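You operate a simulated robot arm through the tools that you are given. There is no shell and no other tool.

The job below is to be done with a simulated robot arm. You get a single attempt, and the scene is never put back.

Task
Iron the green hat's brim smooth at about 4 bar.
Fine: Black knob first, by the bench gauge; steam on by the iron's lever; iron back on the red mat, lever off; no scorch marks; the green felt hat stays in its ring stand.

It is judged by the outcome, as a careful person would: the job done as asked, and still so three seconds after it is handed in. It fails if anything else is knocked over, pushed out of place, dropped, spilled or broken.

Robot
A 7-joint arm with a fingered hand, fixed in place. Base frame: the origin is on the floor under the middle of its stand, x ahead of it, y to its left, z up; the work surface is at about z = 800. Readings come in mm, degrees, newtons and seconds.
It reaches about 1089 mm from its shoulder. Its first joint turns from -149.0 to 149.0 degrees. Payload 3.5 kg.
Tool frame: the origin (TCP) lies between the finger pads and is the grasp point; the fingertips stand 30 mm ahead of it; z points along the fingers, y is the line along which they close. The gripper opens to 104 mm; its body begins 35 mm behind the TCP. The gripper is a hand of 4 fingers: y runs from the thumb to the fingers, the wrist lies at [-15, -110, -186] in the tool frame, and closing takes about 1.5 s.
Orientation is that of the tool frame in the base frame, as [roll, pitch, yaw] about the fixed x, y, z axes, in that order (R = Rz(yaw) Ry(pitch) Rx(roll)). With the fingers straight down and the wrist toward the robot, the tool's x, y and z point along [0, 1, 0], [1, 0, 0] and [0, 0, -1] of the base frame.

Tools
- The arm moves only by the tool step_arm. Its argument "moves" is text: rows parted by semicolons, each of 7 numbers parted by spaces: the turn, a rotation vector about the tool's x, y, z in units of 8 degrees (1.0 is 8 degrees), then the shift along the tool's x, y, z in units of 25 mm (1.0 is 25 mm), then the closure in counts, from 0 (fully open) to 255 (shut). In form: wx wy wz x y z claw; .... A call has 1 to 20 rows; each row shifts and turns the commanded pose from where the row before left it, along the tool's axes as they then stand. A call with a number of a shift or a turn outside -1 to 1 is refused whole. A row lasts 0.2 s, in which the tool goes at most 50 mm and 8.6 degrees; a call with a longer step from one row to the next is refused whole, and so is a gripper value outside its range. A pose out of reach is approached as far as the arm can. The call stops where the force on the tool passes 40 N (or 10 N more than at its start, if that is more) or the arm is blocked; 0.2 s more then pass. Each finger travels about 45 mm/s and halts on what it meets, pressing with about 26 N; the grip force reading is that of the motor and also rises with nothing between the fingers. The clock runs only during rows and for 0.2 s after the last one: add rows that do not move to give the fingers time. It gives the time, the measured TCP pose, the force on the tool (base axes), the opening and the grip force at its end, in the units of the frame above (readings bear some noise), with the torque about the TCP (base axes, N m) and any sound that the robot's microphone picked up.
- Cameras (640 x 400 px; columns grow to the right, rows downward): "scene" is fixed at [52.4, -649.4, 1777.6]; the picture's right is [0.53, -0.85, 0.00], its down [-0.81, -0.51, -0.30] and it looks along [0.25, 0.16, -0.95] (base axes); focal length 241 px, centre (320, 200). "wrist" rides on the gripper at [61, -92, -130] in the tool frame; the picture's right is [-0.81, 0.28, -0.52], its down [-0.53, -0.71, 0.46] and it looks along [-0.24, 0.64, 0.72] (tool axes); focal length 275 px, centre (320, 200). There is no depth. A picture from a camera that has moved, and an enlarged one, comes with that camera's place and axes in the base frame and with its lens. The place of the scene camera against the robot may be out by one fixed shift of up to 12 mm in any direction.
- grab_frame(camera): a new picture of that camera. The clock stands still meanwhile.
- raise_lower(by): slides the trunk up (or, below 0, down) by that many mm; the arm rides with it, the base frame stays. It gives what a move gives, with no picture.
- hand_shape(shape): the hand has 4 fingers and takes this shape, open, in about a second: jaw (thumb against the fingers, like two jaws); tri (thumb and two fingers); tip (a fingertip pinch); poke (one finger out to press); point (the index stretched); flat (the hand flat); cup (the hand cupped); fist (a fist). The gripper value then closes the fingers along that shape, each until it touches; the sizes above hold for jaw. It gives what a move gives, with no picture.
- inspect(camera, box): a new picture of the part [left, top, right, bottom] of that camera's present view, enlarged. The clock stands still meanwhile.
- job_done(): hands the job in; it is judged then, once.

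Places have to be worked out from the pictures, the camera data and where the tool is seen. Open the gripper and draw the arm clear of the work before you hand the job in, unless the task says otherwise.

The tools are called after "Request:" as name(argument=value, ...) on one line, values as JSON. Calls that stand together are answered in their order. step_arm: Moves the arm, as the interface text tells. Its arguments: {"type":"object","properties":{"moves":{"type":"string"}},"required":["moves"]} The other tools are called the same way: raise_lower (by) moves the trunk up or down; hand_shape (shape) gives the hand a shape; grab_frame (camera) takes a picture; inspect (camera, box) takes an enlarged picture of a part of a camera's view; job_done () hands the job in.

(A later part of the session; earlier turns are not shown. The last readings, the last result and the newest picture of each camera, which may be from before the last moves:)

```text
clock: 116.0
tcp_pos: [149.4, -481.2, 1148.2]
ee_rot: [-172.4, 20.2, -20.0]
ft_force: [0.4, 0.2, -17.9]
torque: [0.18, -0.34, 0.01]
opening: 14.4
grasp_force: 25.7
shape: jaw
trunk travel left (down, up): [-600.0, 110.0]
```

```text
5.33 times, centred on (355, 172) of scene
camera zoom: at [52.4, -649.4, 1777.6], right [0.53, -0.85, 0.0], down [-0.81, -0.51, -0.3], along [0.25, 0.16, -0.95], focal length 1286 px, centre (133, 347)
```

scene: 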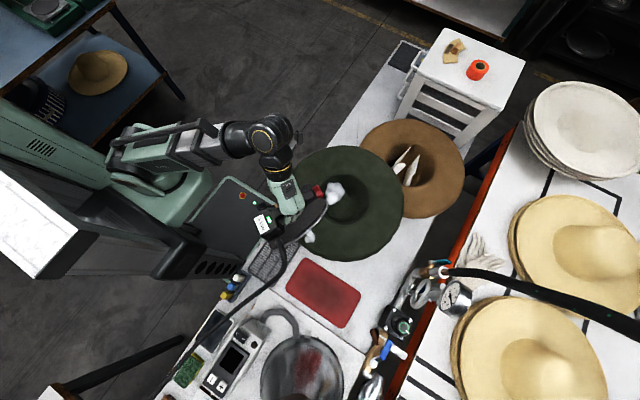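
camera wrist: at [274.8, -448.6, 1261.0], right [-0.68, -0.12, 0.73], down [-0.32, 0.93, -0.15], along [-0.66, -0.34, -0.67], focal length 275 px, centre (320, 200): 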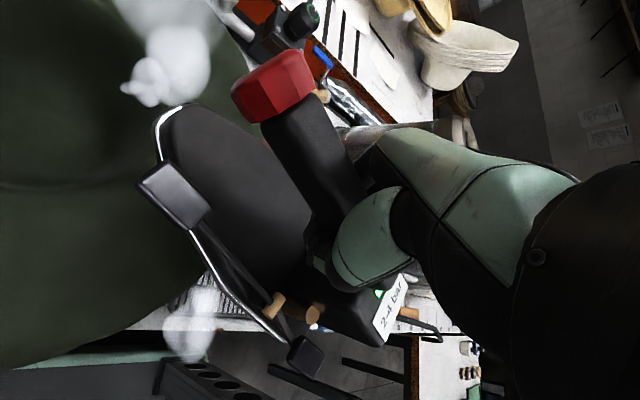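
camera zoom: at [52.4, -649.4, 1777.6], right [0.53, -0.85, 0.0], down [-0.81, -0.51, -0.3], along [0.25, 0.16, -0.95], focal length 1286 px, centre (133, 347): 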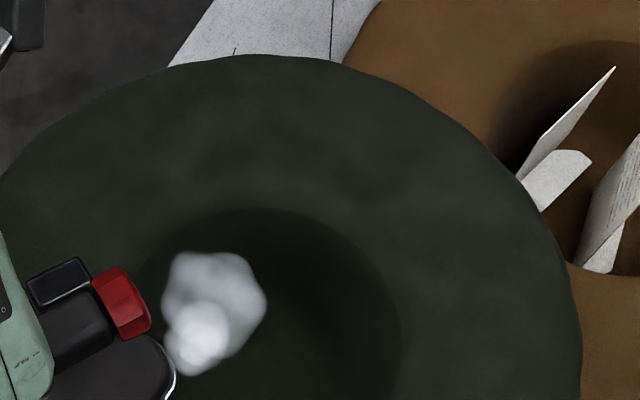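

The whole visible brim is smooth. I now carry the iron back towards the red mat, turning it back gradually.

Request:
step_arm(moves="0.327 0.114 0.871 0 0 0 255;0.327 0.114 0.871 0 0 0 255;0.327 0.114 0.871 0 0 0 255;0.327 0.114 0.871 0 0 0 255;0 0 0 0.205 0.893 -0.06 255;0 0 0 0.205 0.893 -0.06 255;0 0 0 0.205 0.893 -0.06 255;0 0 0 0.205 0.893 -0.06 255;0 0 0 0.205 0.893 -0.06 255;0 0 0 0.205 0.893 -0.06 255;0 0 0 0.205 0.893 -0.06 255;0 0 0 0.205 0.893 -0.06 255;0 0 0 0.205 0.893 -0.06 255;0 0 0 0 0 0 255")

Request:
grab_frame(camera="scene")

Request:
inspect(camera="scene", box=[270, 135, 430, 270])

Request:
grab_frame(camera="wrist")

```text
clock: 119.0
tcp_pos: [11.4, -650.7, 1106.0]
ee_rot: [-172.4, 20.3, -50.0]
ft_force: [0.6, 0.2, -17.8]
torque: [0.0, -0.31, -0.01]
opening: 14.5
grasp_force: 26.0
shape: jaw
out of reach, approached as far as the arm can: row 4
trunk travel left (down, up): [-600.0, 110.0]
```

```text
taken
```

scene: 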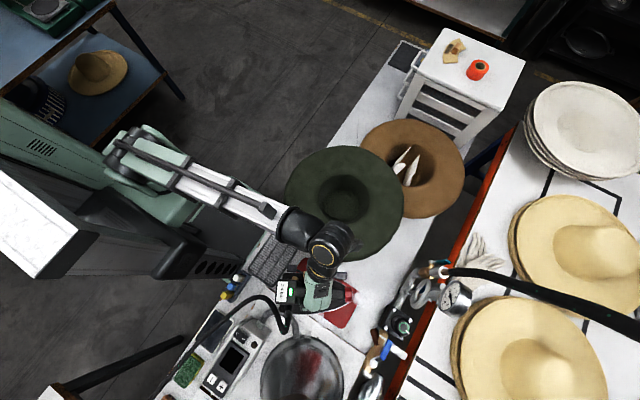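

```text
2.96 times, centred on (350, 202) of scene
camera zoom: at [52.4, -649.4, 1777.6], right [0.53, -0.85, 0.0], down [-0.81, -0.51, -0.3], along [0.25, 0.16, -0.95], focal length 715 px, centre (231, 193)
```

zoom: 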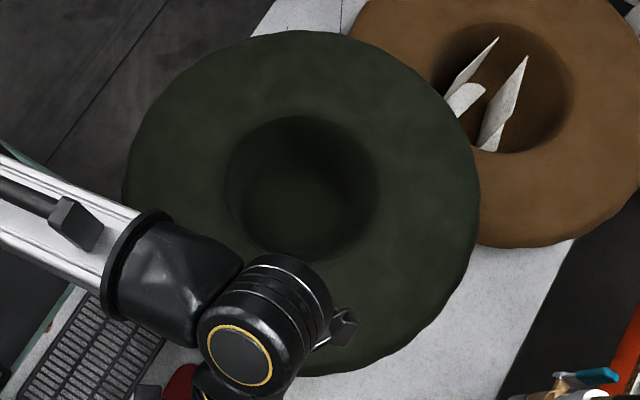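

```text
taken
camera wrist: at [136.5, -685.0, 1219.6], right [-0.64, 0.24, 0.73], down [0.19, 0.97, -0.15], along [-0.74, 0.04, -0.67], focal length 275 px, centre (320, 200)
```

wrist: 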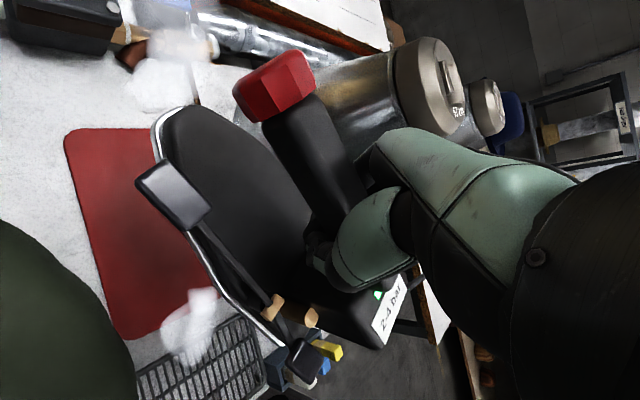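

The brim is smooth all round with no marks. I lower the iron to mid-height and turn it towards its original heading.

Request:
step_arm(moves="0 0 0 0.279 0.098 0.744 255;0 0 0 0.279 0.098 0.744 255;0 0 0 0.279 0.098 0.744 255;0 0 0 0.279 0.098 0.744 255;0.327 0.114 0.871 0 0 0 255;0.327 0.114 0.871 0 0 0 255;0.327 0.114 0.871 0 0 0 255;0 0 0 0 0 0 255")

Request:
grab_frame(camera="wrist")

Request:
inspect(camera="scene", box=[270, 235, 400, 345])

```text
clock: 120.8
tcp_pos: [11.8, -652.2, 1024.5]
ee_rot: [-172.3, 20.3, -72.5]
ft_force: [-0.4, 0.2, -17.4]
torque: [-0.16, -0.28, -0.01]
opening: 14.5
grasp_force: 26.1
shape: jaw
trunk travel left (down, up): [-600.0, 110.0]
```

```text
taken
camera wrist: at [113.2, -730.8, 1137.8], right [-0.5, 0.46, 0.73], down [0.55, 0.82, -0.15], along [-0.67, 0.32, -0.67], focal length 275 px, centre (320, 200)
```

wrist: 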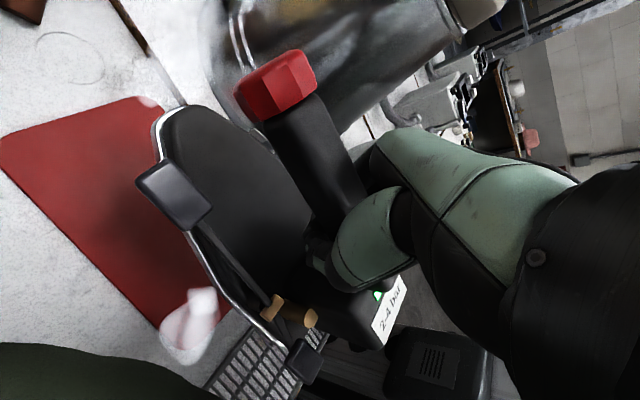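

```text
3.64 times, centred on (335, 290) of scene
camera zoom: at [52.4, -649.4, 1777.6], right [0.53, -0.85, 0.0], down [-0.81, -0.51, -0.3], along [0.25, 0.16, -0.95], focal length 877 px, centre (266, -127)
```

zoom: 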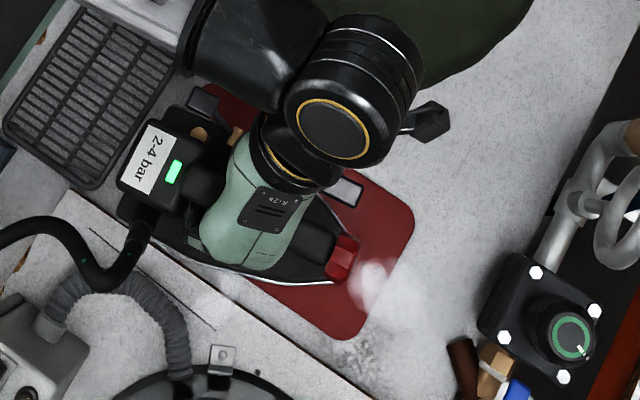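

The iron is near-level and aligned; I turn the last ~5° and lower to a hover about 40 mm above the mat centre.

Request:
step_arm(moves="0.24 0.084 0.64 0 0 0 255;0 0 0 0.653 0.107 0.6 255;0 0 0 0.653 0.107 0.6 255;0 0 0 0.653 0.107 0.6 255;0 0 0 0.653 0.107 0.6 255;0 0 0 0 0 0 255")

Request:
grab_frame(camera="wrist")

Request:
inspect(camera="scene", box=[270, 235, 400, 345])

```text
clock: 122.2
tcp_pos: [18.0, -692.0, 945.2]
ee_rot: [-172.3, 20.4, -78.0]
ft_force: [0.4, -1.0, -18.0]
torque: [-0.18, -0.28, 0.0]
opening: 15.0
grasp_force: 25.9
shape: jaw
trunk travel left (down, up): [-600.0, 110.0]
```

```text
taken
camera wrist: at [112.0, -781.0, 1058.3], right [-0.46, 0.51, 0.73], down [0.62, 0.77, -0.15], along [-0.64, 0.38, -0.67], focal length 275 px, centre (320, 200)
```

wrist: 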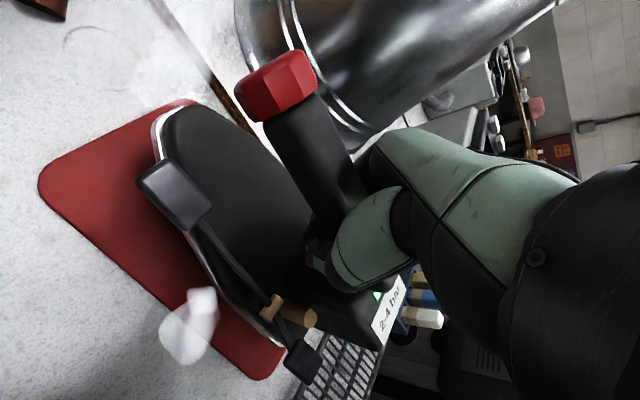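

```text
3.64 times, centred on (335, 290) of scene
camera zoom: at [52.4, -649.4, 1777.6], right [0.53, -0.85, 0.0], down [-0.81, -0.51, -0.3], along [0.25, 0.16, -0.95], focal length 877 px, centre (266, -127)
```

zoom: 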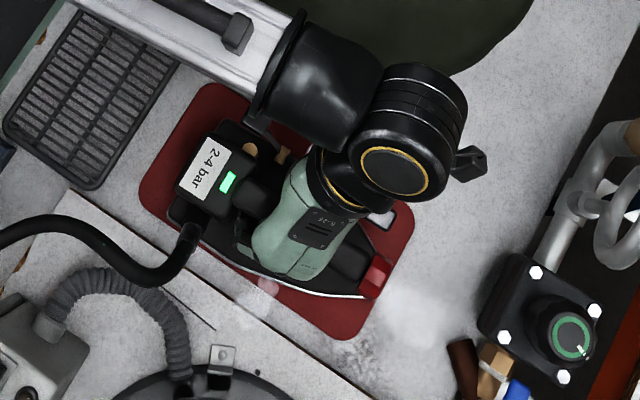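

Request:
inspect(camera="scene", box=[295, 255, 385, 335])

```text
5.00 times, centred on (340, 295) of scene
camera zoom: at [52.4, -649.4, 1777.6], right [0.53, -0.85, 0.0], down [-0.81, -0.51, -0.3], along [0.25, 0.16, -0.95], focal length 1206 px, centre (220, -275)
```

zoom: 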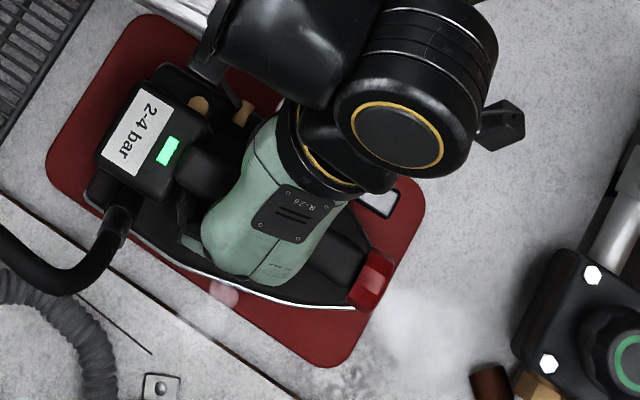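

The iron is ~8 mm too far in -x and -y; I correct this and lower until just above the mat.

Request:
step_arm(moves="0 0 0 0.098 -0.111 0.58 255;0 0 0 0.098 -0.111 0.58 255;0 0 0 0.0418 0.0147 0.1115 255;0 0 0 0 0 0 255")

Request:
inspect(camera="scene", box=[295, 255, 385, 335])

```text
clock: 123.2
tcp_pos: [25.3, -685.2, 914.6]
ee_rot: [-172.3, 20.4, -78.1]
ft_force: [0.0, -0.5, -17.7]
torque: [-0.16, -0.26, 0.0]
opening: 14.4
grasp_force: 25.7
shape: jaw
trunk travel left (down, up): [-600.0, 110.0]
```

```text
5.00 times, centred on (340, 295) of scene
camera zoom: at [52.4, -649.4, 1777.6], right [0.53, -0.85, 0.0], down [-0.81, -0.51, -0.3], along [0.25, 0.16, -0.95], focal length 1206 px, centre (220, -275)
```

zoom: 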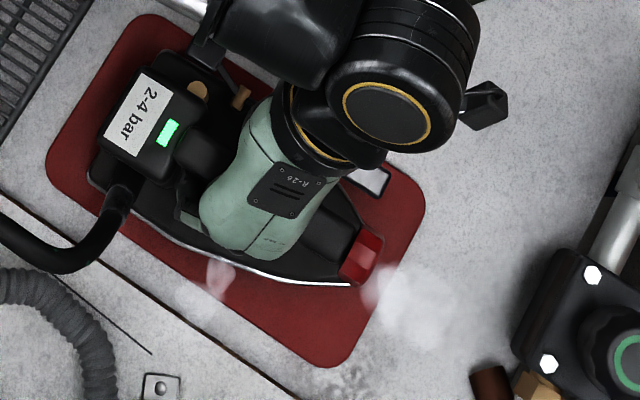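

The sole lies within the mat outline. I lower in 3 mm steps and watch the force.

Request:
step_arm(moves="0 0 0 0.0418 0.0147 0.1115 255;0 0 0 0.0418 0.0147 0.1115 255;0 0 0 0.0418 0.0147 0.1115 255")

```text
clock: 124.0
tcp_pos: [25.1, -684.0, 904.8]
ee_rot: [-172.4, 20.5, -78.0]
ft_force: [-2.5, -4.6, -9.7]
torque: [0.09, -0.28, 0.07]
opening: 14.8
grasp_force: 25.8
shape: jaw
trunk travel left (down, up): [-600.0, 110.0]
```

Heel contact has begun (~8 N). I lower a bit further so the iron flattens onto the mat.

Request:
step_arm(moves="0 0 0 0.028 0.01 0.0743 255;0 0 0 0.028 0.01 0.0743 255;0 0 0 0.028 0.01 0.0743 255")

Request:
grab_frame(camera="wrist")

Request:
inspect(camera="scene", box=[295, 255, 385, 335])

```text
clock: 124.8
tcp_pos: [26.1, -683.0, 900.5]
ee_rot: [-172.3, 20.3, -78.0]
ft_force: [-0.9, -4.0, -0.3]
torque: [0.09, -0.13, 0.03]
opening: 15.1
grasp_force: 26.3
shape: jaw
trunk travel left (down, up): [-600.0, 110.0]
```

```text
taken
camera wrist: at [119.8, -771.7, 1013.2], right [-0.46, 0.51, 0.73], down [0.62, 0.77, -0.15], along [-0.64, 0.38, -0.67], focal length 275 px, centre (320, 200)
```

wrist: 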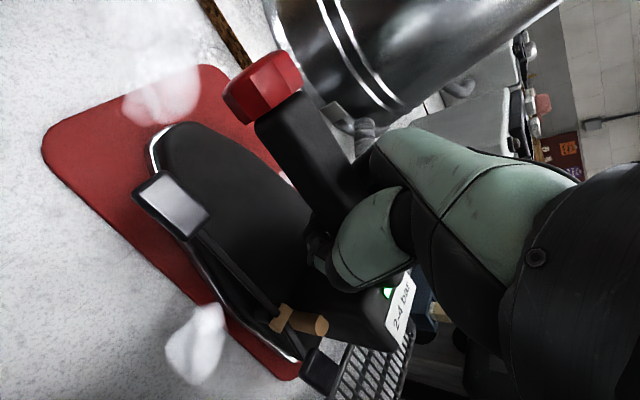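

```text
5.00 times, centred on (340, 295) of scene
camera zoom: at [52.4, -649.4, 1777.6], right [0.53, -0.85, 0.0], down [-0.81, -0.51, -0.3], along [0.25, 0.16, -0.95], focal length 1206 px, centre (220, -275)
```

zoom: 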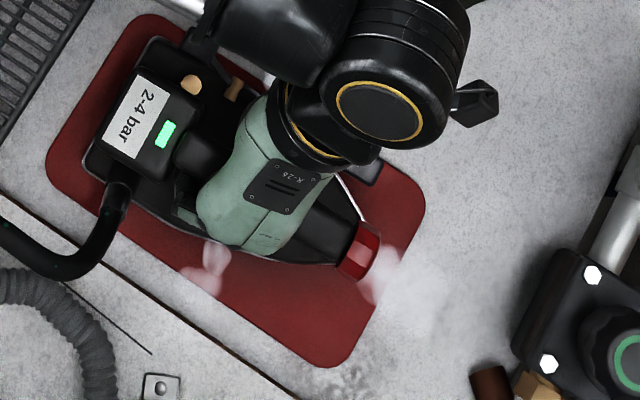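

The iron sits flat on the mat (cap height matches the original), ~8–15 mm right of where it was. To give room from the hat for the "off" pad, I lift 8 mm, shift it 9 mm in -x with a 3° turn, and set it down again.

Request:
step_arm(moves="0 0 0 -0.0558 -0.0196 -0.1487 255;0 0 0 -0.0558 -0.0196 -0.1487 255;0.143 0.05 0.381 -0.07 0.352 -0.02 255;0 0 0 0 0 0 255;0 0 0 0.0558 0.0196 0.1487 255;0 0 0 0.0558 0.0196 0.1487 255;0 0 0 0.014 0.005 0.037 255")

Request:
grab_frame(camera="wrist")

Request:
inspect(camera="scene", box=[295, 255, 385, 335])

```text
clock: 126.4
tcp_pos: [14.5, -682.7, 900.0]
ee_rot: [-172.3, 20.3, -81.3]
ft_force: [-2.1, -3.6, 2.7]
torque: [-0.01, 0.02, 0.03]
opening: 14.9
grasp_force: 25.7
shape: jaw
trunk travel left (down, up): [-600.0, 110.0]
```

```text
taken
camera wrist: at [104.6, -776.6, 1012.2], right [-0.43, 0.54, 0.73], down [0.66, 0.73, -0.15], along [-0.61, 0.42, -0.67], focal length 275 px, centre (320, 200)
```

wrist: 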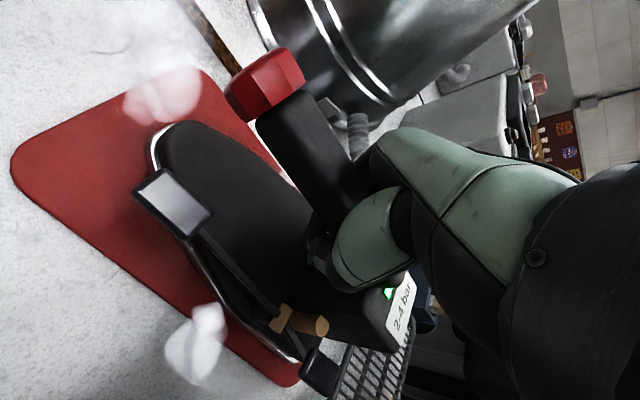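

```text
5.00 times, centred on (340, 295) of scene
camera zoom: at [52.4, -649.4, 1777.6], right [0.53, -0.85, 0.0], down [-0.81, -0.51, -0.3], along [0.25, 0.16, -0.95], focal length 1206 px, centre (220, -275)
```

zoom: 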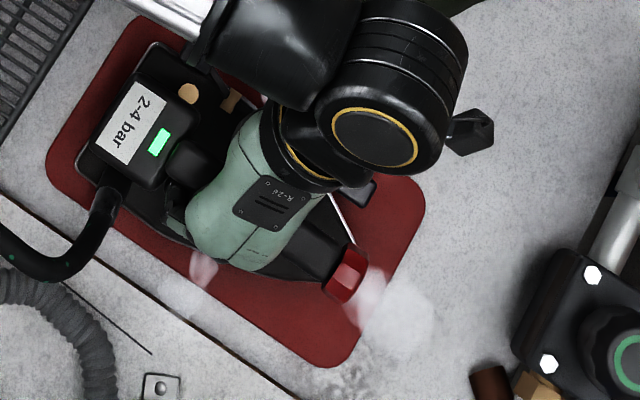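

The iron is flat and centred on the mat. I release partially (to avoid bumping the lever rod), centre the hand on the handle and lift it off.

Request:
step_arm(moves="0 0 0 0 0 0 200;0 0 0 0 0 0 160;0 0 0 0 0 0 135;0 0 0 0 0 0 135;0 0 0 0 0 0 135")

Request:
grab_frame(camera="wrist")

```text
clock: 127.6
tcp_pos: [15.0, -681.6, 899.0]
ee_rot: [-172.2, 20.4, -81.1]
ft_force: [0.7, 0.3, -0.4]
torque: [0.02, -0.03, -0.02]
opening: 48.7
grasp_force: 0.1
shape: jaw
trunk travel left (down, up): [-600.0, 110.0]
```

```text
taken
camera wrist: at [104.8, -776.5, 1011.6], right [-0.43, 0.54, 0.73], down [0.66, 0.73, -0.15], along [-0.61, 0.42, -0.67], focal length 275 px, centre (320, 200)
```

wrist: 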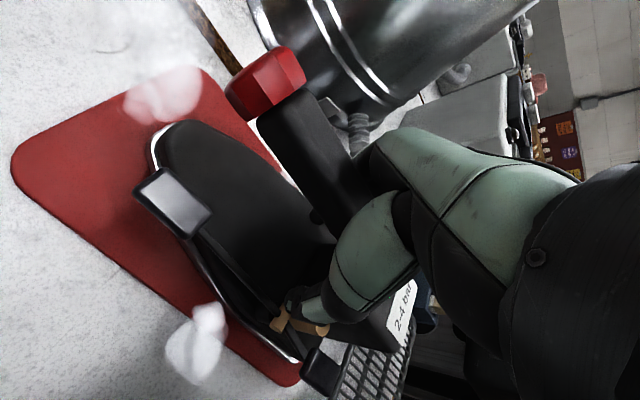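

Released, iron unmoved. I lift the hand straight up off the handle.

Request:
step_arm(moves="0 0 0 -0.07 0.11 -0.19 135;0 0 0 -0.139 0.0 -0.372 135;0 0 0 -0.279 -0.098 -0.743 135;0 0 0 -0.279 -0.098 -0.743 135;0 0 0 -0.279 -0.098 -0.743 135;0 0 0 0 0 0 135")

Request:
grab_frame(camera="wrist")

Request:
inspect(camera="scene", box=[285, 245, 395, 335])

```text
clock: 129.0
tcp_pos: [11.1, -682.9, 975.0]
ee_rot: [-172.3, 20.3, -81.3]
ft_force: [1.3, 0.1, 0.2]
torque: [-0.01, -0.01, 0.03]
opening: 48.3
grasp_force: 0.0
shape: jaw
trunk travel left (down, up): [-600.0, 110.0]
```

```text
taken
camera wrist: at [100.5, -778.0, 1087.1], right [-0.43, 0.54, 0.73], down [0.66, 0.73, -0.15], along [-0.61, 0.42, -0.67], focal length 275 px, centre (320, 200)
```

wrist: 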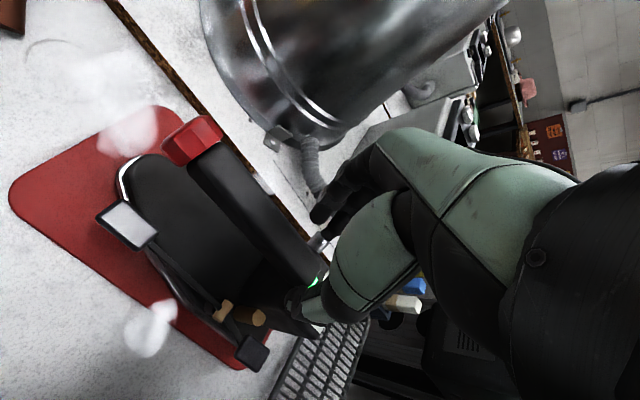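

```text
4.44 times, centred on (340, 290) of scene
camera zoom: at [52.4, -649.4, 1777.6], right [0.53, -0.85, 0.0], down [-0.81, -0.51, -0.3], along [0.25, 0.16, -0.95], focal length 1072 px, centre (231, -200)
```

zoom: 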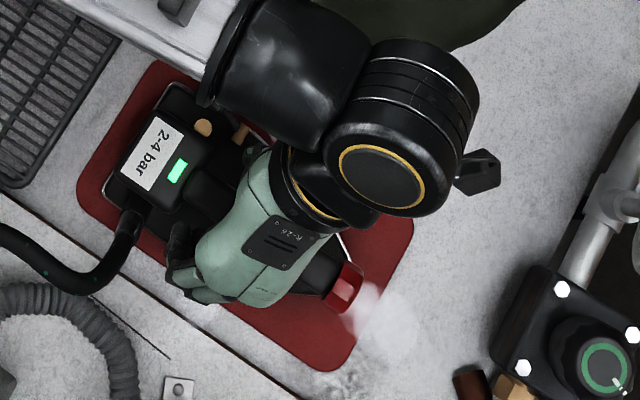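

Iron stays on the mat. I remove the hand's tilt, rise, and bring yaw to -90 for the lever's off pad.

Request:
step_arm(moves="-0.5 0 0 -0.139 -0.049 -0.372 135;-0.45 0 0 -0.139 -0.049 -0.372 135;0 0.85 0 0 0 0 135;0 0.85 0 0 0 0 135;0 0.84 0 0 0 0 135;0 0 0.55 0 0 -0.5 135;0 0 0.54 0 0 -0.5 135;0 0 0 0 0 -0.8 60;0 0 0 0 0 -0.8 0")

Request:
hand_shape(shape="poke")

Request:
grab_frame(camera="wrist")

Request:
inspect(camera="scene", box=[285, 245, 395, 335])

```text
clock: 131.0
tcp_pos: [13.4, -684.1, 1059.9]
ee_rot: [-179.9, 0.0, -90.0]
ft_force: [-0.3, -0.3, -0.2]
torque: [0.02, 0.0, -0.01]
opening: 99.2
grasp_force: 0.1
shape: jaw
trunk travel left (down, up): [-600.0, 110.0]
```

```text
clock: 131.9
tcp_pos: [12.0, -682.1, 1059.0]
ee_rot: [-180.0, 0.0, -90.1]
ft_force: [-0.4, -0.5, -0.1]
torque: [0.0, -0.02, 0.01]
opening: 0.0
grasp_force: 0.0
shape: poke
trunk travel left (down, up): [-600.0, 110.0]
```

```text
taken
camera wrist: at [104.3, -744.8, 1191.7], right [-0.28, 0.81, 0.52], down [0.71, 0.53, -0.45], along [-0.64, 0.24, -0.73], focal length 275 px, centre (320, 200)
```

wrist: 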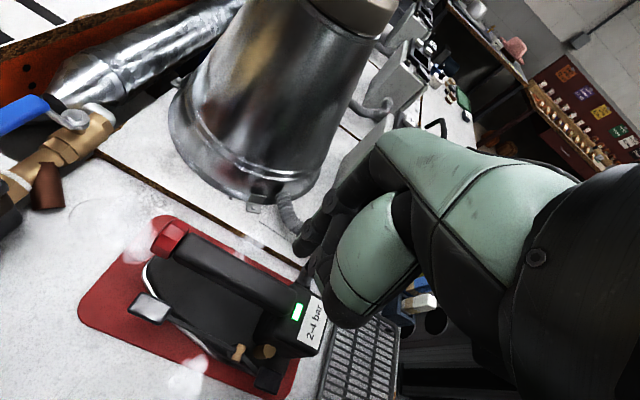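

```text
4.44 times, centred on (340, 290) of scene
camera zoom: at [52.4, -649.4, 1777.6], right [0.53, -0.85, 0.0], down [-0.81, -0.51, -0.3], along [0.25, 0.16, -0.95], focal length 1072 px, centre (231, -200)
```

zoom: 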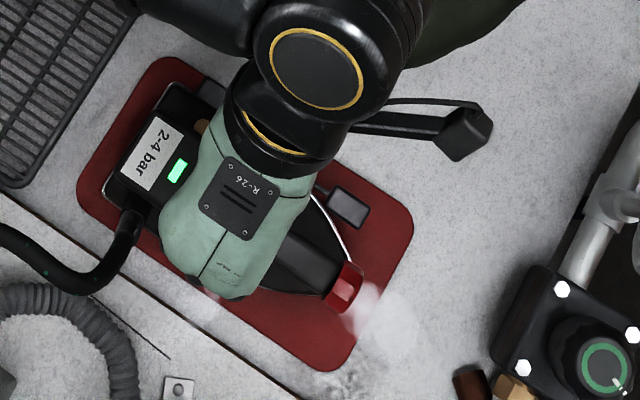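

Request:
inspect(camera="wrist", box=[120, 220, 340, 400])

Request:
inspect(camera="wrist", box=[210, 300, 340, 400])

```text
2.22 times, centred on (230, 310) of wrist
camera zoom: at [104.3, -744.8, 1191.7], right [-0.28, 0.81, 0.52], down [0.71, 0.53, -0.45], along [-0.64, 0.24, -0.73], focal length 612 px, centre (520, -44)
```

zoom: 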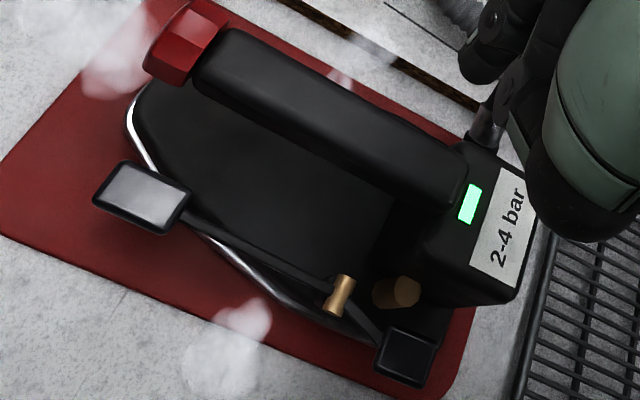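

```text
4.00 times, centred on (275, 350) of wrist
camera zoom: at [104.3, -744.8, 1191.7], right [-0.28, 0.81, 0.52], down [0.71, 0.53, -0.45], along [-0.64, 0.24, -0.73], focal length 1101 px, centre (500, -400)
```

zoom: 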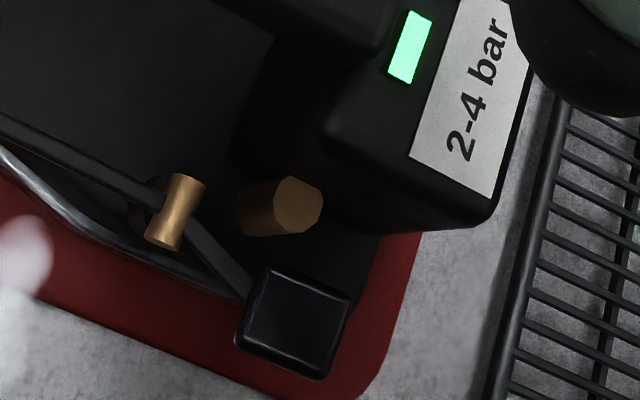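

Heel (off) pad is at about (70.5,-620.5,877). I tilt the hand 10° to keep the thumb away from the hat brim and come above the pad.

Request:
step_arm(moves="0.625 0 0 0 0 0 0;0.625 0 0 0 0 0 0;0 0 0 -0.548 -0.302 0.858 0;0 0 0 -0.548 -0.302 0.858 0;0 0 0 -0.548 -0.302 0.858 0;0 0 0 -0.548 -0.302 0.858 0;0 0 0 -0.548 -0.302 0.858 0;0 0 0 0 0 0 0")

Request:
grab_frame(camera="wrist")

Request:
inspect(camera="wrist", box=[200, 150, 360, 350])

Request:
inspect(camera="scene", box=[285, 225, 395, 335])

```text
clock: 133.7
tcp_pos: [66.1, -615.3, 959.1]
ee_rot: [-169.9, 0.0, -89.9]
ft_force: [-0.5, 0.4, 0.3]
torque: [0.0, 0.02, 0.02]
opening: 0.1
grasp_force: 0.1
shape: poke
trunk travel left (down, up): [-600.0, 110.0]
```

```text
taken
camera wrist: at [133.9, -677.0, 1105.0], right [-0.36, 0.81, 0.46], down [0.78, 0.53, -0.32], along [-0.51, 0.24, -0.83], focal length 275 px, centre (320, 200)
```

wrist: 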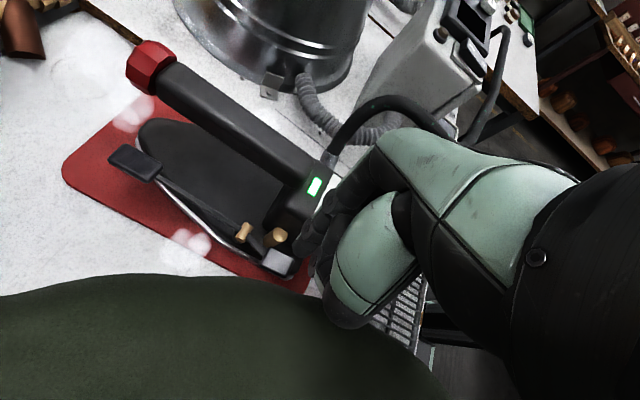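

```text
2.00 times, centred on (280, 250) of wrist
camera zoom: at [133.9, -677.0, 1105.0], right [-0.36, 0.81, 0.46], down [0.78, 0.53, -0.32], along [-0.51, 0.24, -0.83], focal length 551 px, centre (400, 100)
```

zoom: 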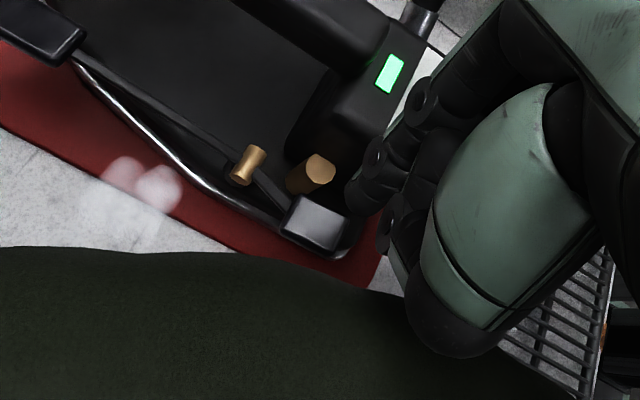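

```text
3.64 times, centred on (340, 280) of scene
camera zoom: at [52.4, -649.4, 1777.6], right [0.53, -0.85, 0.0], down [-0.81, -0.51, -0.3], along [0.25, 0.16, -0.95], focal length 877 px, centre (247, -91)
```

zoom: 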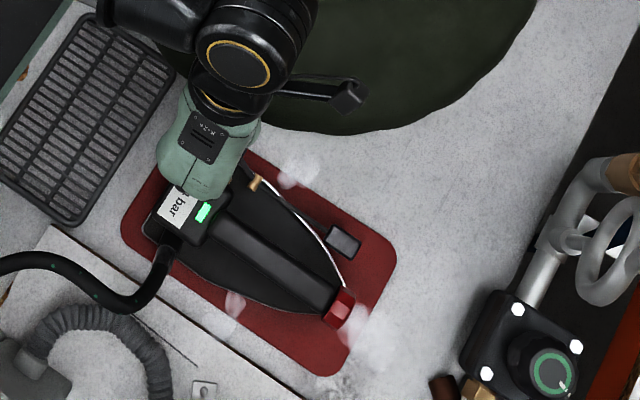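

The index tip is aligned over the heel pad. I descend to just above it, then press in 4 mm steps.

Request:
step_arm(moves="0 0 0 0 0.14 0.79 0;0 0 0 0 0.14 0.79 0;0 0 0 0 0.028 0.158 0;0 0 0 0 0.028 0.158 0")

Request:
inspect(camera="wrist", box=[200, 150, 360, 350])

```text
clock: 134.7
tcp_pos: [67.7, -613.6, 911.8]
ee_rot: [-169.8, -0.1, -90.0]
ft_force: [2.5, -1.8, 12.1]
torque: [0.16, 0.19, -0.07]
opening: 0.1
grasp_force: 0.1
shape: poke
trunk travel left (down, up): [-600.0, 110.0]
```

```text
2.00 times, centred on (280, 250) of wrist
camera zoom: at [135.0, -675.5, 1058.1], right [-0.36, 0.81, 0.46], down [0.78, 0.53, -0.32], along [-0.51, 0.24, -0.83], focal length 551 px, centre (400, 100)
```

zoom: 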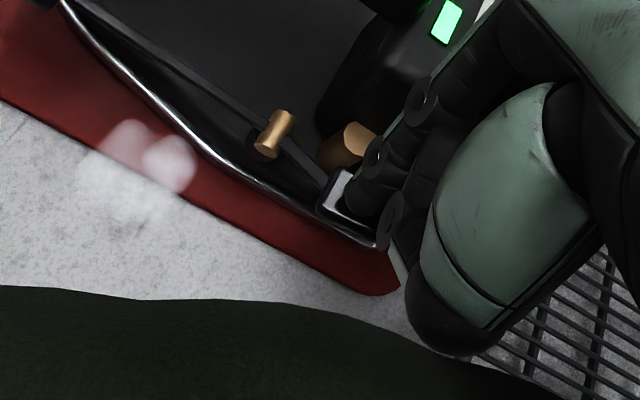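

Contact at 12 N; I press a few millimetres more and check the lever.

Request:
step_arm(moves="0 0 0 0 0.02 0.118 0;0 0 0 0 0.02 0.118 0")

Request:
inspect(camera="wrist", box=[200, 150, 360, 350])

Request:
inspect(camera="scene", box=[285, 225, 395, 335])

```text
clock: 135.3
tcp_pos: [65.2, -613.8, 910.6]
ee_rot: [-170.2, -0.4, -90.0]
ft_force: [4.2, 0.7, 22.7]
torque: [0.17, 0.63, -0.06]
opening: 0.0
grasp_force: 0.1
shape: poke
trunk travel left (down, up): [-600.0, 110.0]
stopped in row 2: the force on the tool passed its limit at 45 N (the readings are from after the stop); the commanded pose is now the measured one
```

```text
2.00 times, centred on (280, 250) of wrist
camera zoom: at [134.9, -674.7, 1056.3], right [-0.36, 0.81, 0.46], down [0.78, 0.53, -0.33], along [-0.51, 0.24, -0.83], focal length 551 px, centre (400, 100)
```

zoom: 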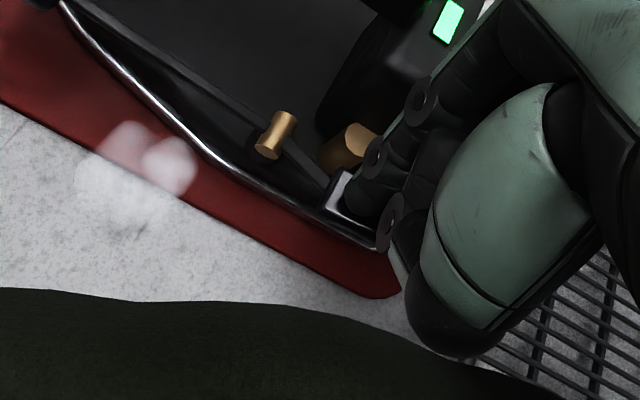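

```text
3.64 times, centred on (340, 280) of scene
camera zoom: at [52.4, -649.4, 1777.6], right [0.53, -0.85, 0.0], down [-0.81, -0.51, -0.3], along [0.25, 0.16, -0.95], focal length 877 px, centre (247, -91)
```

zoom: 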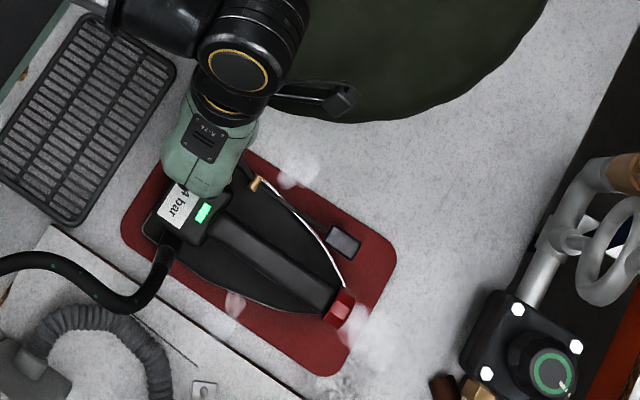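

A strong contact arises at about x≈37 — the finger knuckles are resting on the iron's block, not only the pad. I raise the hand right away and look.

Request:
step_arm(moves="0 0 0 0 -0.07 -0.394 0;0 0 0 0 -0.14 -0.788 0;0 0 0 0 -0.14 -0.788 0;0 0 0 0 -0.14 -0.788 0")

Request:
grab_frame(camera="scene")

Request:
grab_frame(camera="wrist")

Request:
inspect(camera="scene", box=[285, 225, 395, 335])

```text
clock: 136.3
tcp_pos: [66.4, -614.5, 978.3]
ee_rot: [-170.1, -0.1, -90.0]
ft_force: [0.0, -0.5, -0.4]
torque: [0.01, 0.02, -0.02]
opening: 0.0
grasp_force: 0.0
shape: poke
trunk travel left (down, up): [-600.0, 110.0]
```

```text
taken
```

scene: 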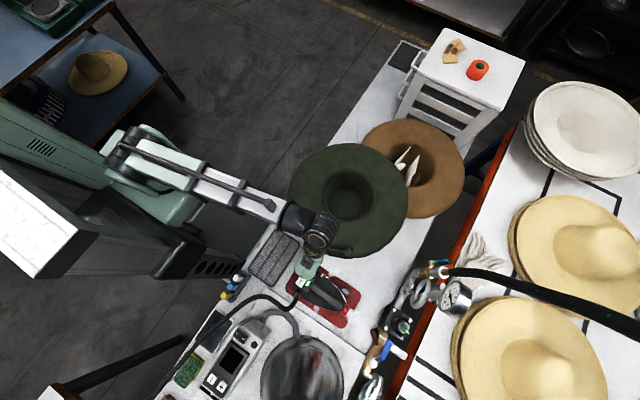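

```text
taken
camera wrist: at [134.2, -675.7, 1124.3], right [-0.36, 0.81, 0.46], down [0.78, 0.53, -0.33], along [-0.51, 0.24, -0.83], focal length 275 px, centre (320, 200)
```

wrist: 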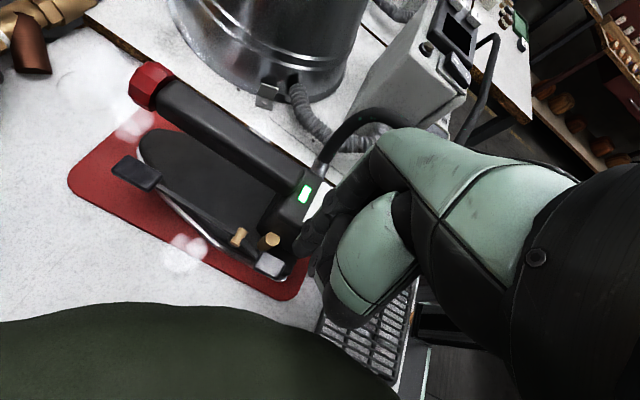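

```text
3.64 times, centred on (340, 280) of scene
camera zoom: at [52.4, -649.4, 1777.6], right [0.53, -0.85, 0.0], down [-0.81, -0.51, -0.3], along [0.25, 0.16, -0.95], focal length 877 px, centre (247, -91)
```

zoom: 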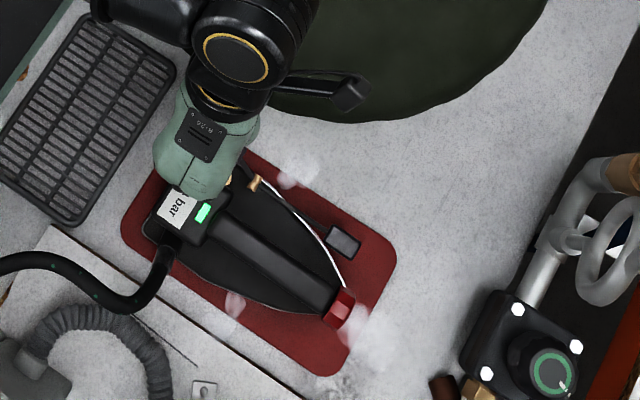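

Request:
inspect(camera="scene", box=[270, 130, 430, 270])

Request:
inspect(camera="wrist", box=[90, 150, 350, 320])

```text
2.86 times, centred on (350, 200) of scene
camera zoom: at [52.4, -649.4, 1777.6], right [0.53, -0.85, 0.0], down [-0.81, -0.51, -0.3], along [0.25, 0.16, -0.95], focal length 689 px, centre (234, 200)
```

zoom: 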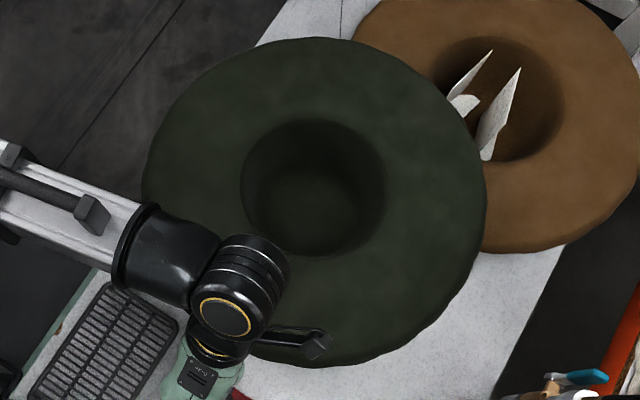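

```text
2.35 times, centred on (220, 235) of wrist
camera zoom: at [134.2, -675.7, 1124.3], right [-0.36, 0.81, 0.46], down [0.78, 0.53, -0.33], along [-0.51, 0.24, -0.83], focal length 648 px, centre (555, 118)
```

zoom: 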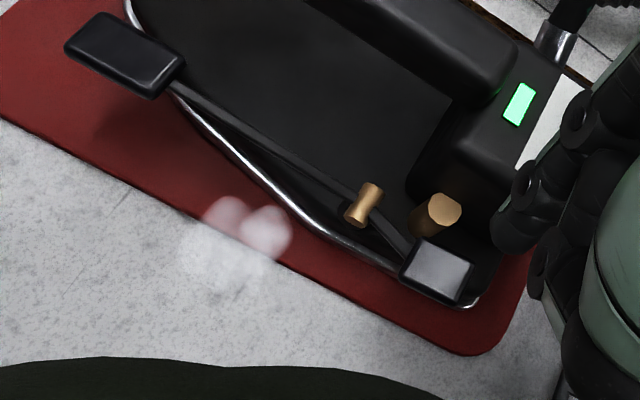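

The hat still sits level near its original spot (≈10 mm off). The middle knuckle was what met the block, so I'll use the "point" shape with a stronger tilt so that the finger reaches the pad from the +x side. First I rise and take that shape.

Request:
step_arm(moves="0 0 0 0 -0.14 -0.788 0;0 0 0 0 -0.14 -0.788 0;0 0 0 0 -0.14 -0.788 0;-0.625 0 0 0 -0.14 -0.788 0;-0.625 0 0 0 0 -0.6 0")

Request:
hand_shape(shape="point")

Request:
grab_frame(camera="wrist")

Request:
inspect(camera="wrist", box=[270, 120, 400, 260])

Request:
inspect(camera="scene", box=[270, 225, 380, 335])

```text
clock: 137.5
tcp_pos: [64.1, -615.1, 1074.0]
ee_rot: [179.8, -0.2, -89.9]
ft_force: [0.0, -0.1, -0.2]
torque: [0.01, 0.02, -0.04]
opening: 0.0
grasp_force: 0.0
shape: poke
trunk travel left (down, up): [-600.0, 110.0]
```

```text
clock: 138.4
tcp_pos: [64.5, -613.9, 1073.5]
ee_rot: [179.8, -0.2, -90.1]
ft_force: [0.8, -0.2, 0.5]
torque: [0.0, -0.01, 0.0]
opening: 0.0
grasp_force: 0.0
shape: point
trunk travel left (down, up): [-600.0, 110.0]
```

```text
taken
camera wrist: at [156.0, -675.4, 1205.4], right [-0.27, 0.81, 0.52], down [0.71, 0.53, -0.46], along [-0.65, 0.24, -0.72], focal length 275 px, centre (320, 200)
```

wrist: 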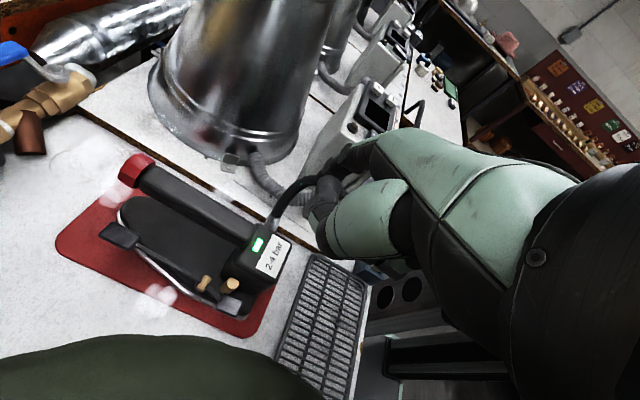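

```text
2.86 times, centred on (335, 190) of wrist
camera zoom: at [156.0, -675.4, 1205.4], right [-0.27, 0.81, 0.52], down [0.71, 0.53, -0.46], along [-0.65, 0.24, -0.72], focal length 786 px, centre (277, 229)
```

zoom: 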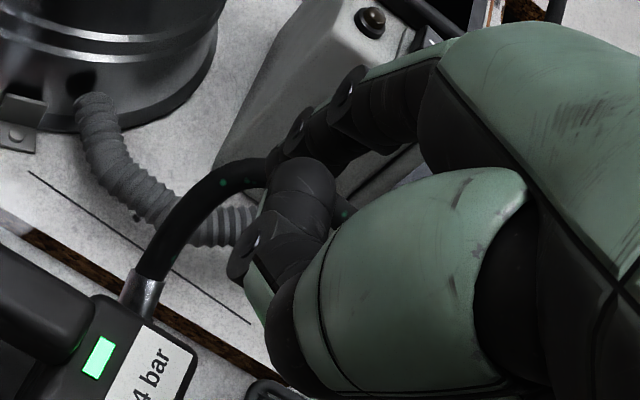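

```text
3.64 times, centred on (325, 280) of scene
camera zoom: at [52.4, -649.4, 1777.6], right [0.53, -0.85, 0.0], down [-0.81, -0.51, -0.3], along [0.25, 0.16, -0.95], focal length 877 px, centre (302, -91)
```

zoom: 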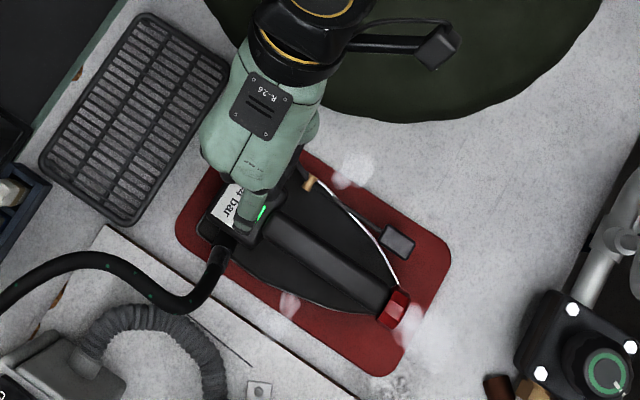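

The pointed index tip lies at about tool (17,65,24). I tilt the hand 30° so the finger points straight down and bring it above the heel pad.

Request:
step_arm(moves="0.94 0 0 0 0 0 0;0.94 0 0 0 0 0 0;0.94 0 0 0 0 0 0;0.93 0 0 0 0 0 0;0 0 0 -0.072 0.049 0.882 0;0 0 0 -0.072 0.049 0.882 0;0 0 0 -0.072 0.049 0.882 0;0 0 0 -0.072 0.049 0.882 0;0 0 0 -0.072 0.049 0.882 0;0 0 0 0 0 0 0")

Request:
grab_frame(camera="wrist")

Request:
inspect(camera="wrist", box=[240, 120, 400, 280])

Request:
inspect(camera="scene", box=[270, 225, 380, 335])

```text
clock: 140.6
tcp_pos: [101.3, -607.0, 968.4]
ee_rot: [-159.1, -0.3, -89.9]
ft_force: [0.0, -0.2, 0.2]
torque: [0.01, 0.02, 0.03]
opening: 0.0
grasp_force: 0.0
shape: point
out of reach, approached as far as the arm can: row 4
trunk travel left (down, up): [-600.0, 110.0]
```

```text
taken
camera wrist: at [140.6, -667.1, 1125.3], right [-0.44, 0.81, 0.38], down [0.83, 0.53, -0.17], along [-0.34, 0.24, -0.91], focal length 275 px, centre (320, 200)
```

wrist: 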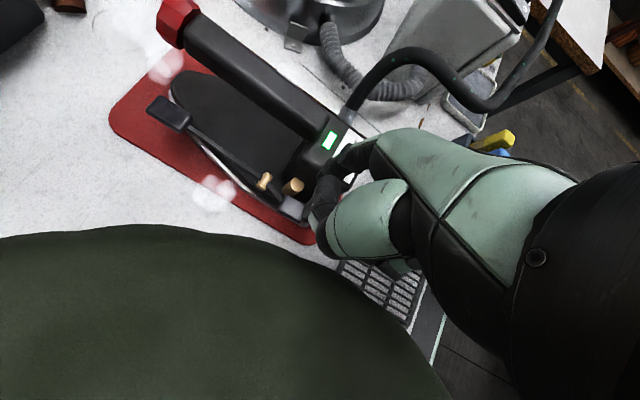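

```text
2.50 times, centred on (320, 200) of wrist
camera zoom: at [140.6, -667.1, 1125.3], right [-0.44, 0.81, 0.38], down [0.83, 0.53, -0.17], along [-0.34, 0.24, -0.91], focal length 688 px, centre (320, 200)
```

zoom: 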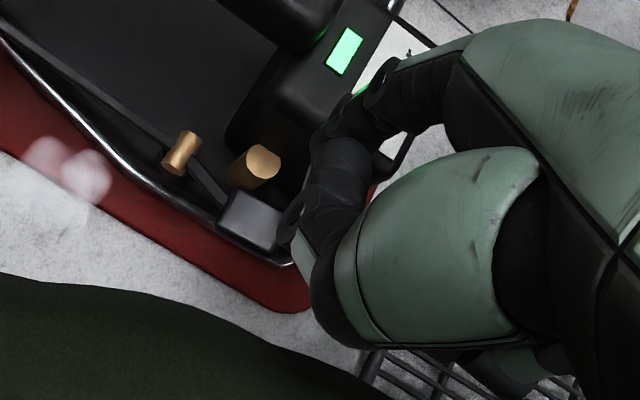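

```text
3.64 times, centred on (325, 280) of scene
camera zoom: at [52.4, -649.4, 1777.6], right [0.53, -0.85, 0.0], down [-0.81, -0.51, -0.3], along [0.25, 0.16, -0.95], focal length 877 px, centre (302, -91)
```

zoom: 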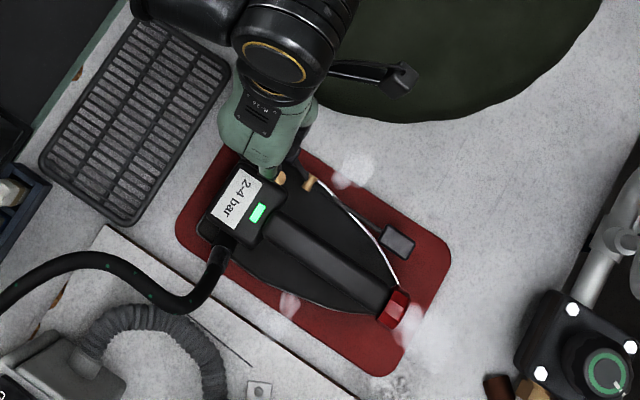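

The tilt stopped at 21° (joint limit), which is enough. I shift so the fingertip is over the pad and come down close to it.

Request:
step_arm(moves="0 0 0 -0.04 -0.33 0.15 0;0 0 0 -0.02 -0.1 0.45 0;0 0 0 -0.02 0.05 0.5 0;0 0 0 0 0.13 0.35 0;0 0 0 0 0 0 0")

Request:
inspect(camera="wrist", box=[240, 120, 400, 280])

Request:
inspect(camera="scene", box=[270, 225, 380, 335])

```text
clock: 141.4
tcp_pos: [113.1, -603.3, 950.7]
ee_rot: [-159.8, -0.8, -90.3]
ft_force: [-21.2, -0.8, 19.7]
torque: [0.04, -0.55, 0.02]
opening: 0.2
grasp_force: 0.0
shape: point
trunk travel left (down, up): [-600.0, 110.0]
stopped in row 4: the force on the tool passed its limit at 44 N (the readings are from after the stop); the commanded pose is now the measured one
```

```text
2.50 times, centred on (320, 200) of wrist
camera zoom: at [153.4, -663.6, 1106.4], right [-0.43, 0.82, 0.38], down [0.83, 0.53, -0.19], along [-0.35, 0.23, -0.91], focal length 688 px, centre (320, 200)
```

zoom: 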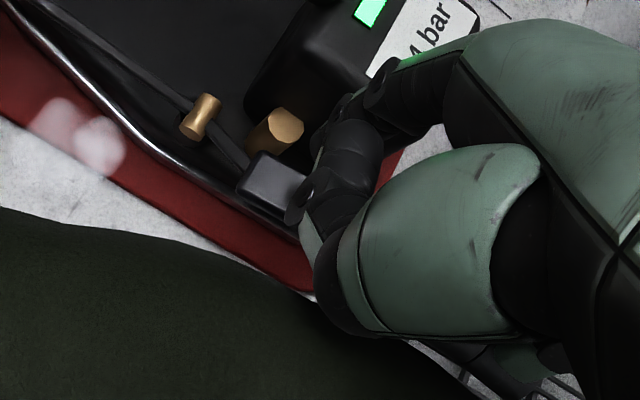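

```text
3.64 times, centred on (325, 280) of scene
camera zoom: at [52.4, -649.4, 1777.6], right [0.53, -0.85, 0.0], down [-0.81, -0.51, -0.3], along [0.25, 0.16, -0.95], focal length 877 px, centre (302, -91)
```

zoom: 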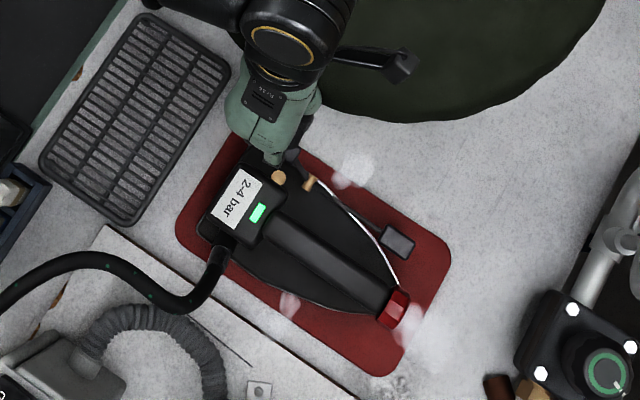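

The hand touched the hat's brim (force -x/+z). I back off at once, up and away from the hat.

Request:
step_arm(moves="0 0 0 0 0.3 -0.3 0;0 0 0 0 0.2 -0.8 0;0 0 0 0 0 -0.9 0;0 0 0 0 0 -0.9 0;0 0 0 0 0 -0.9 0")

Request:
grab_frame(camera="scene")

Request:
grab_frame(camera="wrist")

Request:
inspect(camera="scene", box=[270, 130, 430, 270])

```text
clock: 142.7
tcp_pos: [71.4, -603.4, 1035.5]
ee_rot: [-159.6, -0.5, -90.2]
ft_force: [0.3, 0.4, 0.2]
torque: [0.0, -0.02, -0.03]
opening: 0.0
grasp_force: 0.0
shape: point
trunk travel left (down, up): [-600.0, 110.0]
```

```text
taken
```

scene: 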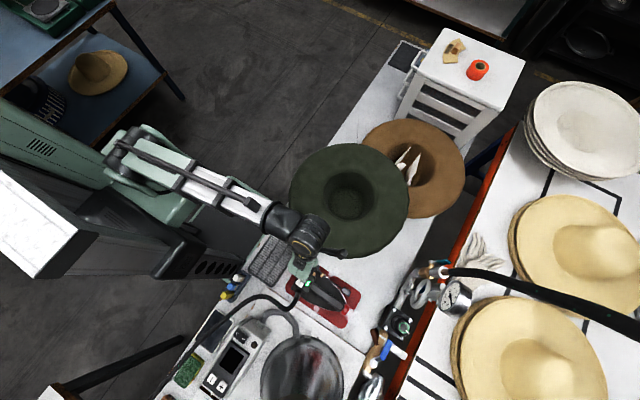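

```text
taken
camera wrist: at [111.4, -664.1, 1190.4], right [-0.44, 0.82, 0.38], down [0.83, 0.53, -0.18], along [-0.35, 0.24, -0.91], focal length 275 px, centre (320, 200)
```

wrist: 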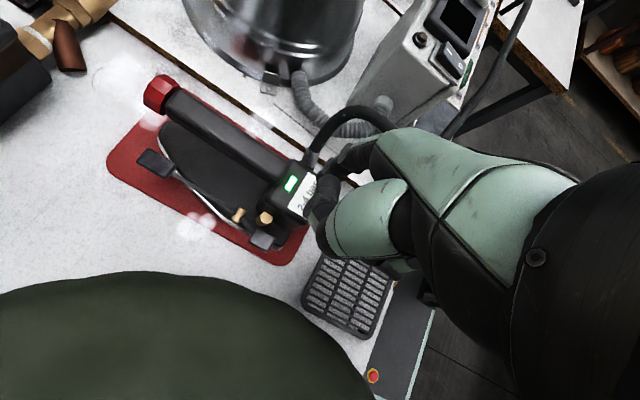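

```text
2.86 times, centred on (350, 200) of scene
camera zoom: at [52.4, -649.4, 1777.6], right [0.53, -0.85, 0.0], down [-0.81, -0.51, -0.3], along [0.25, 0.16, -0.95], focal length 689 px, centre (234, 200)
```

zoom: 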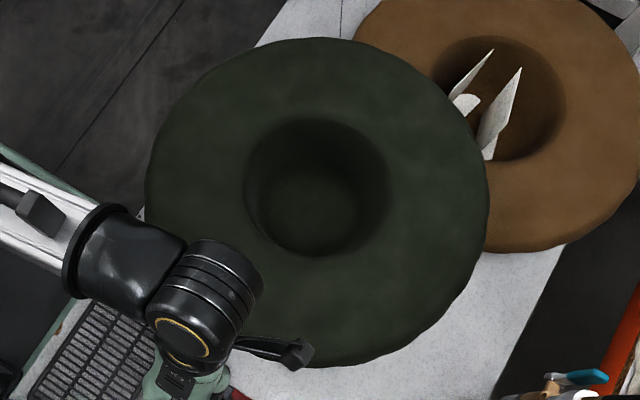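

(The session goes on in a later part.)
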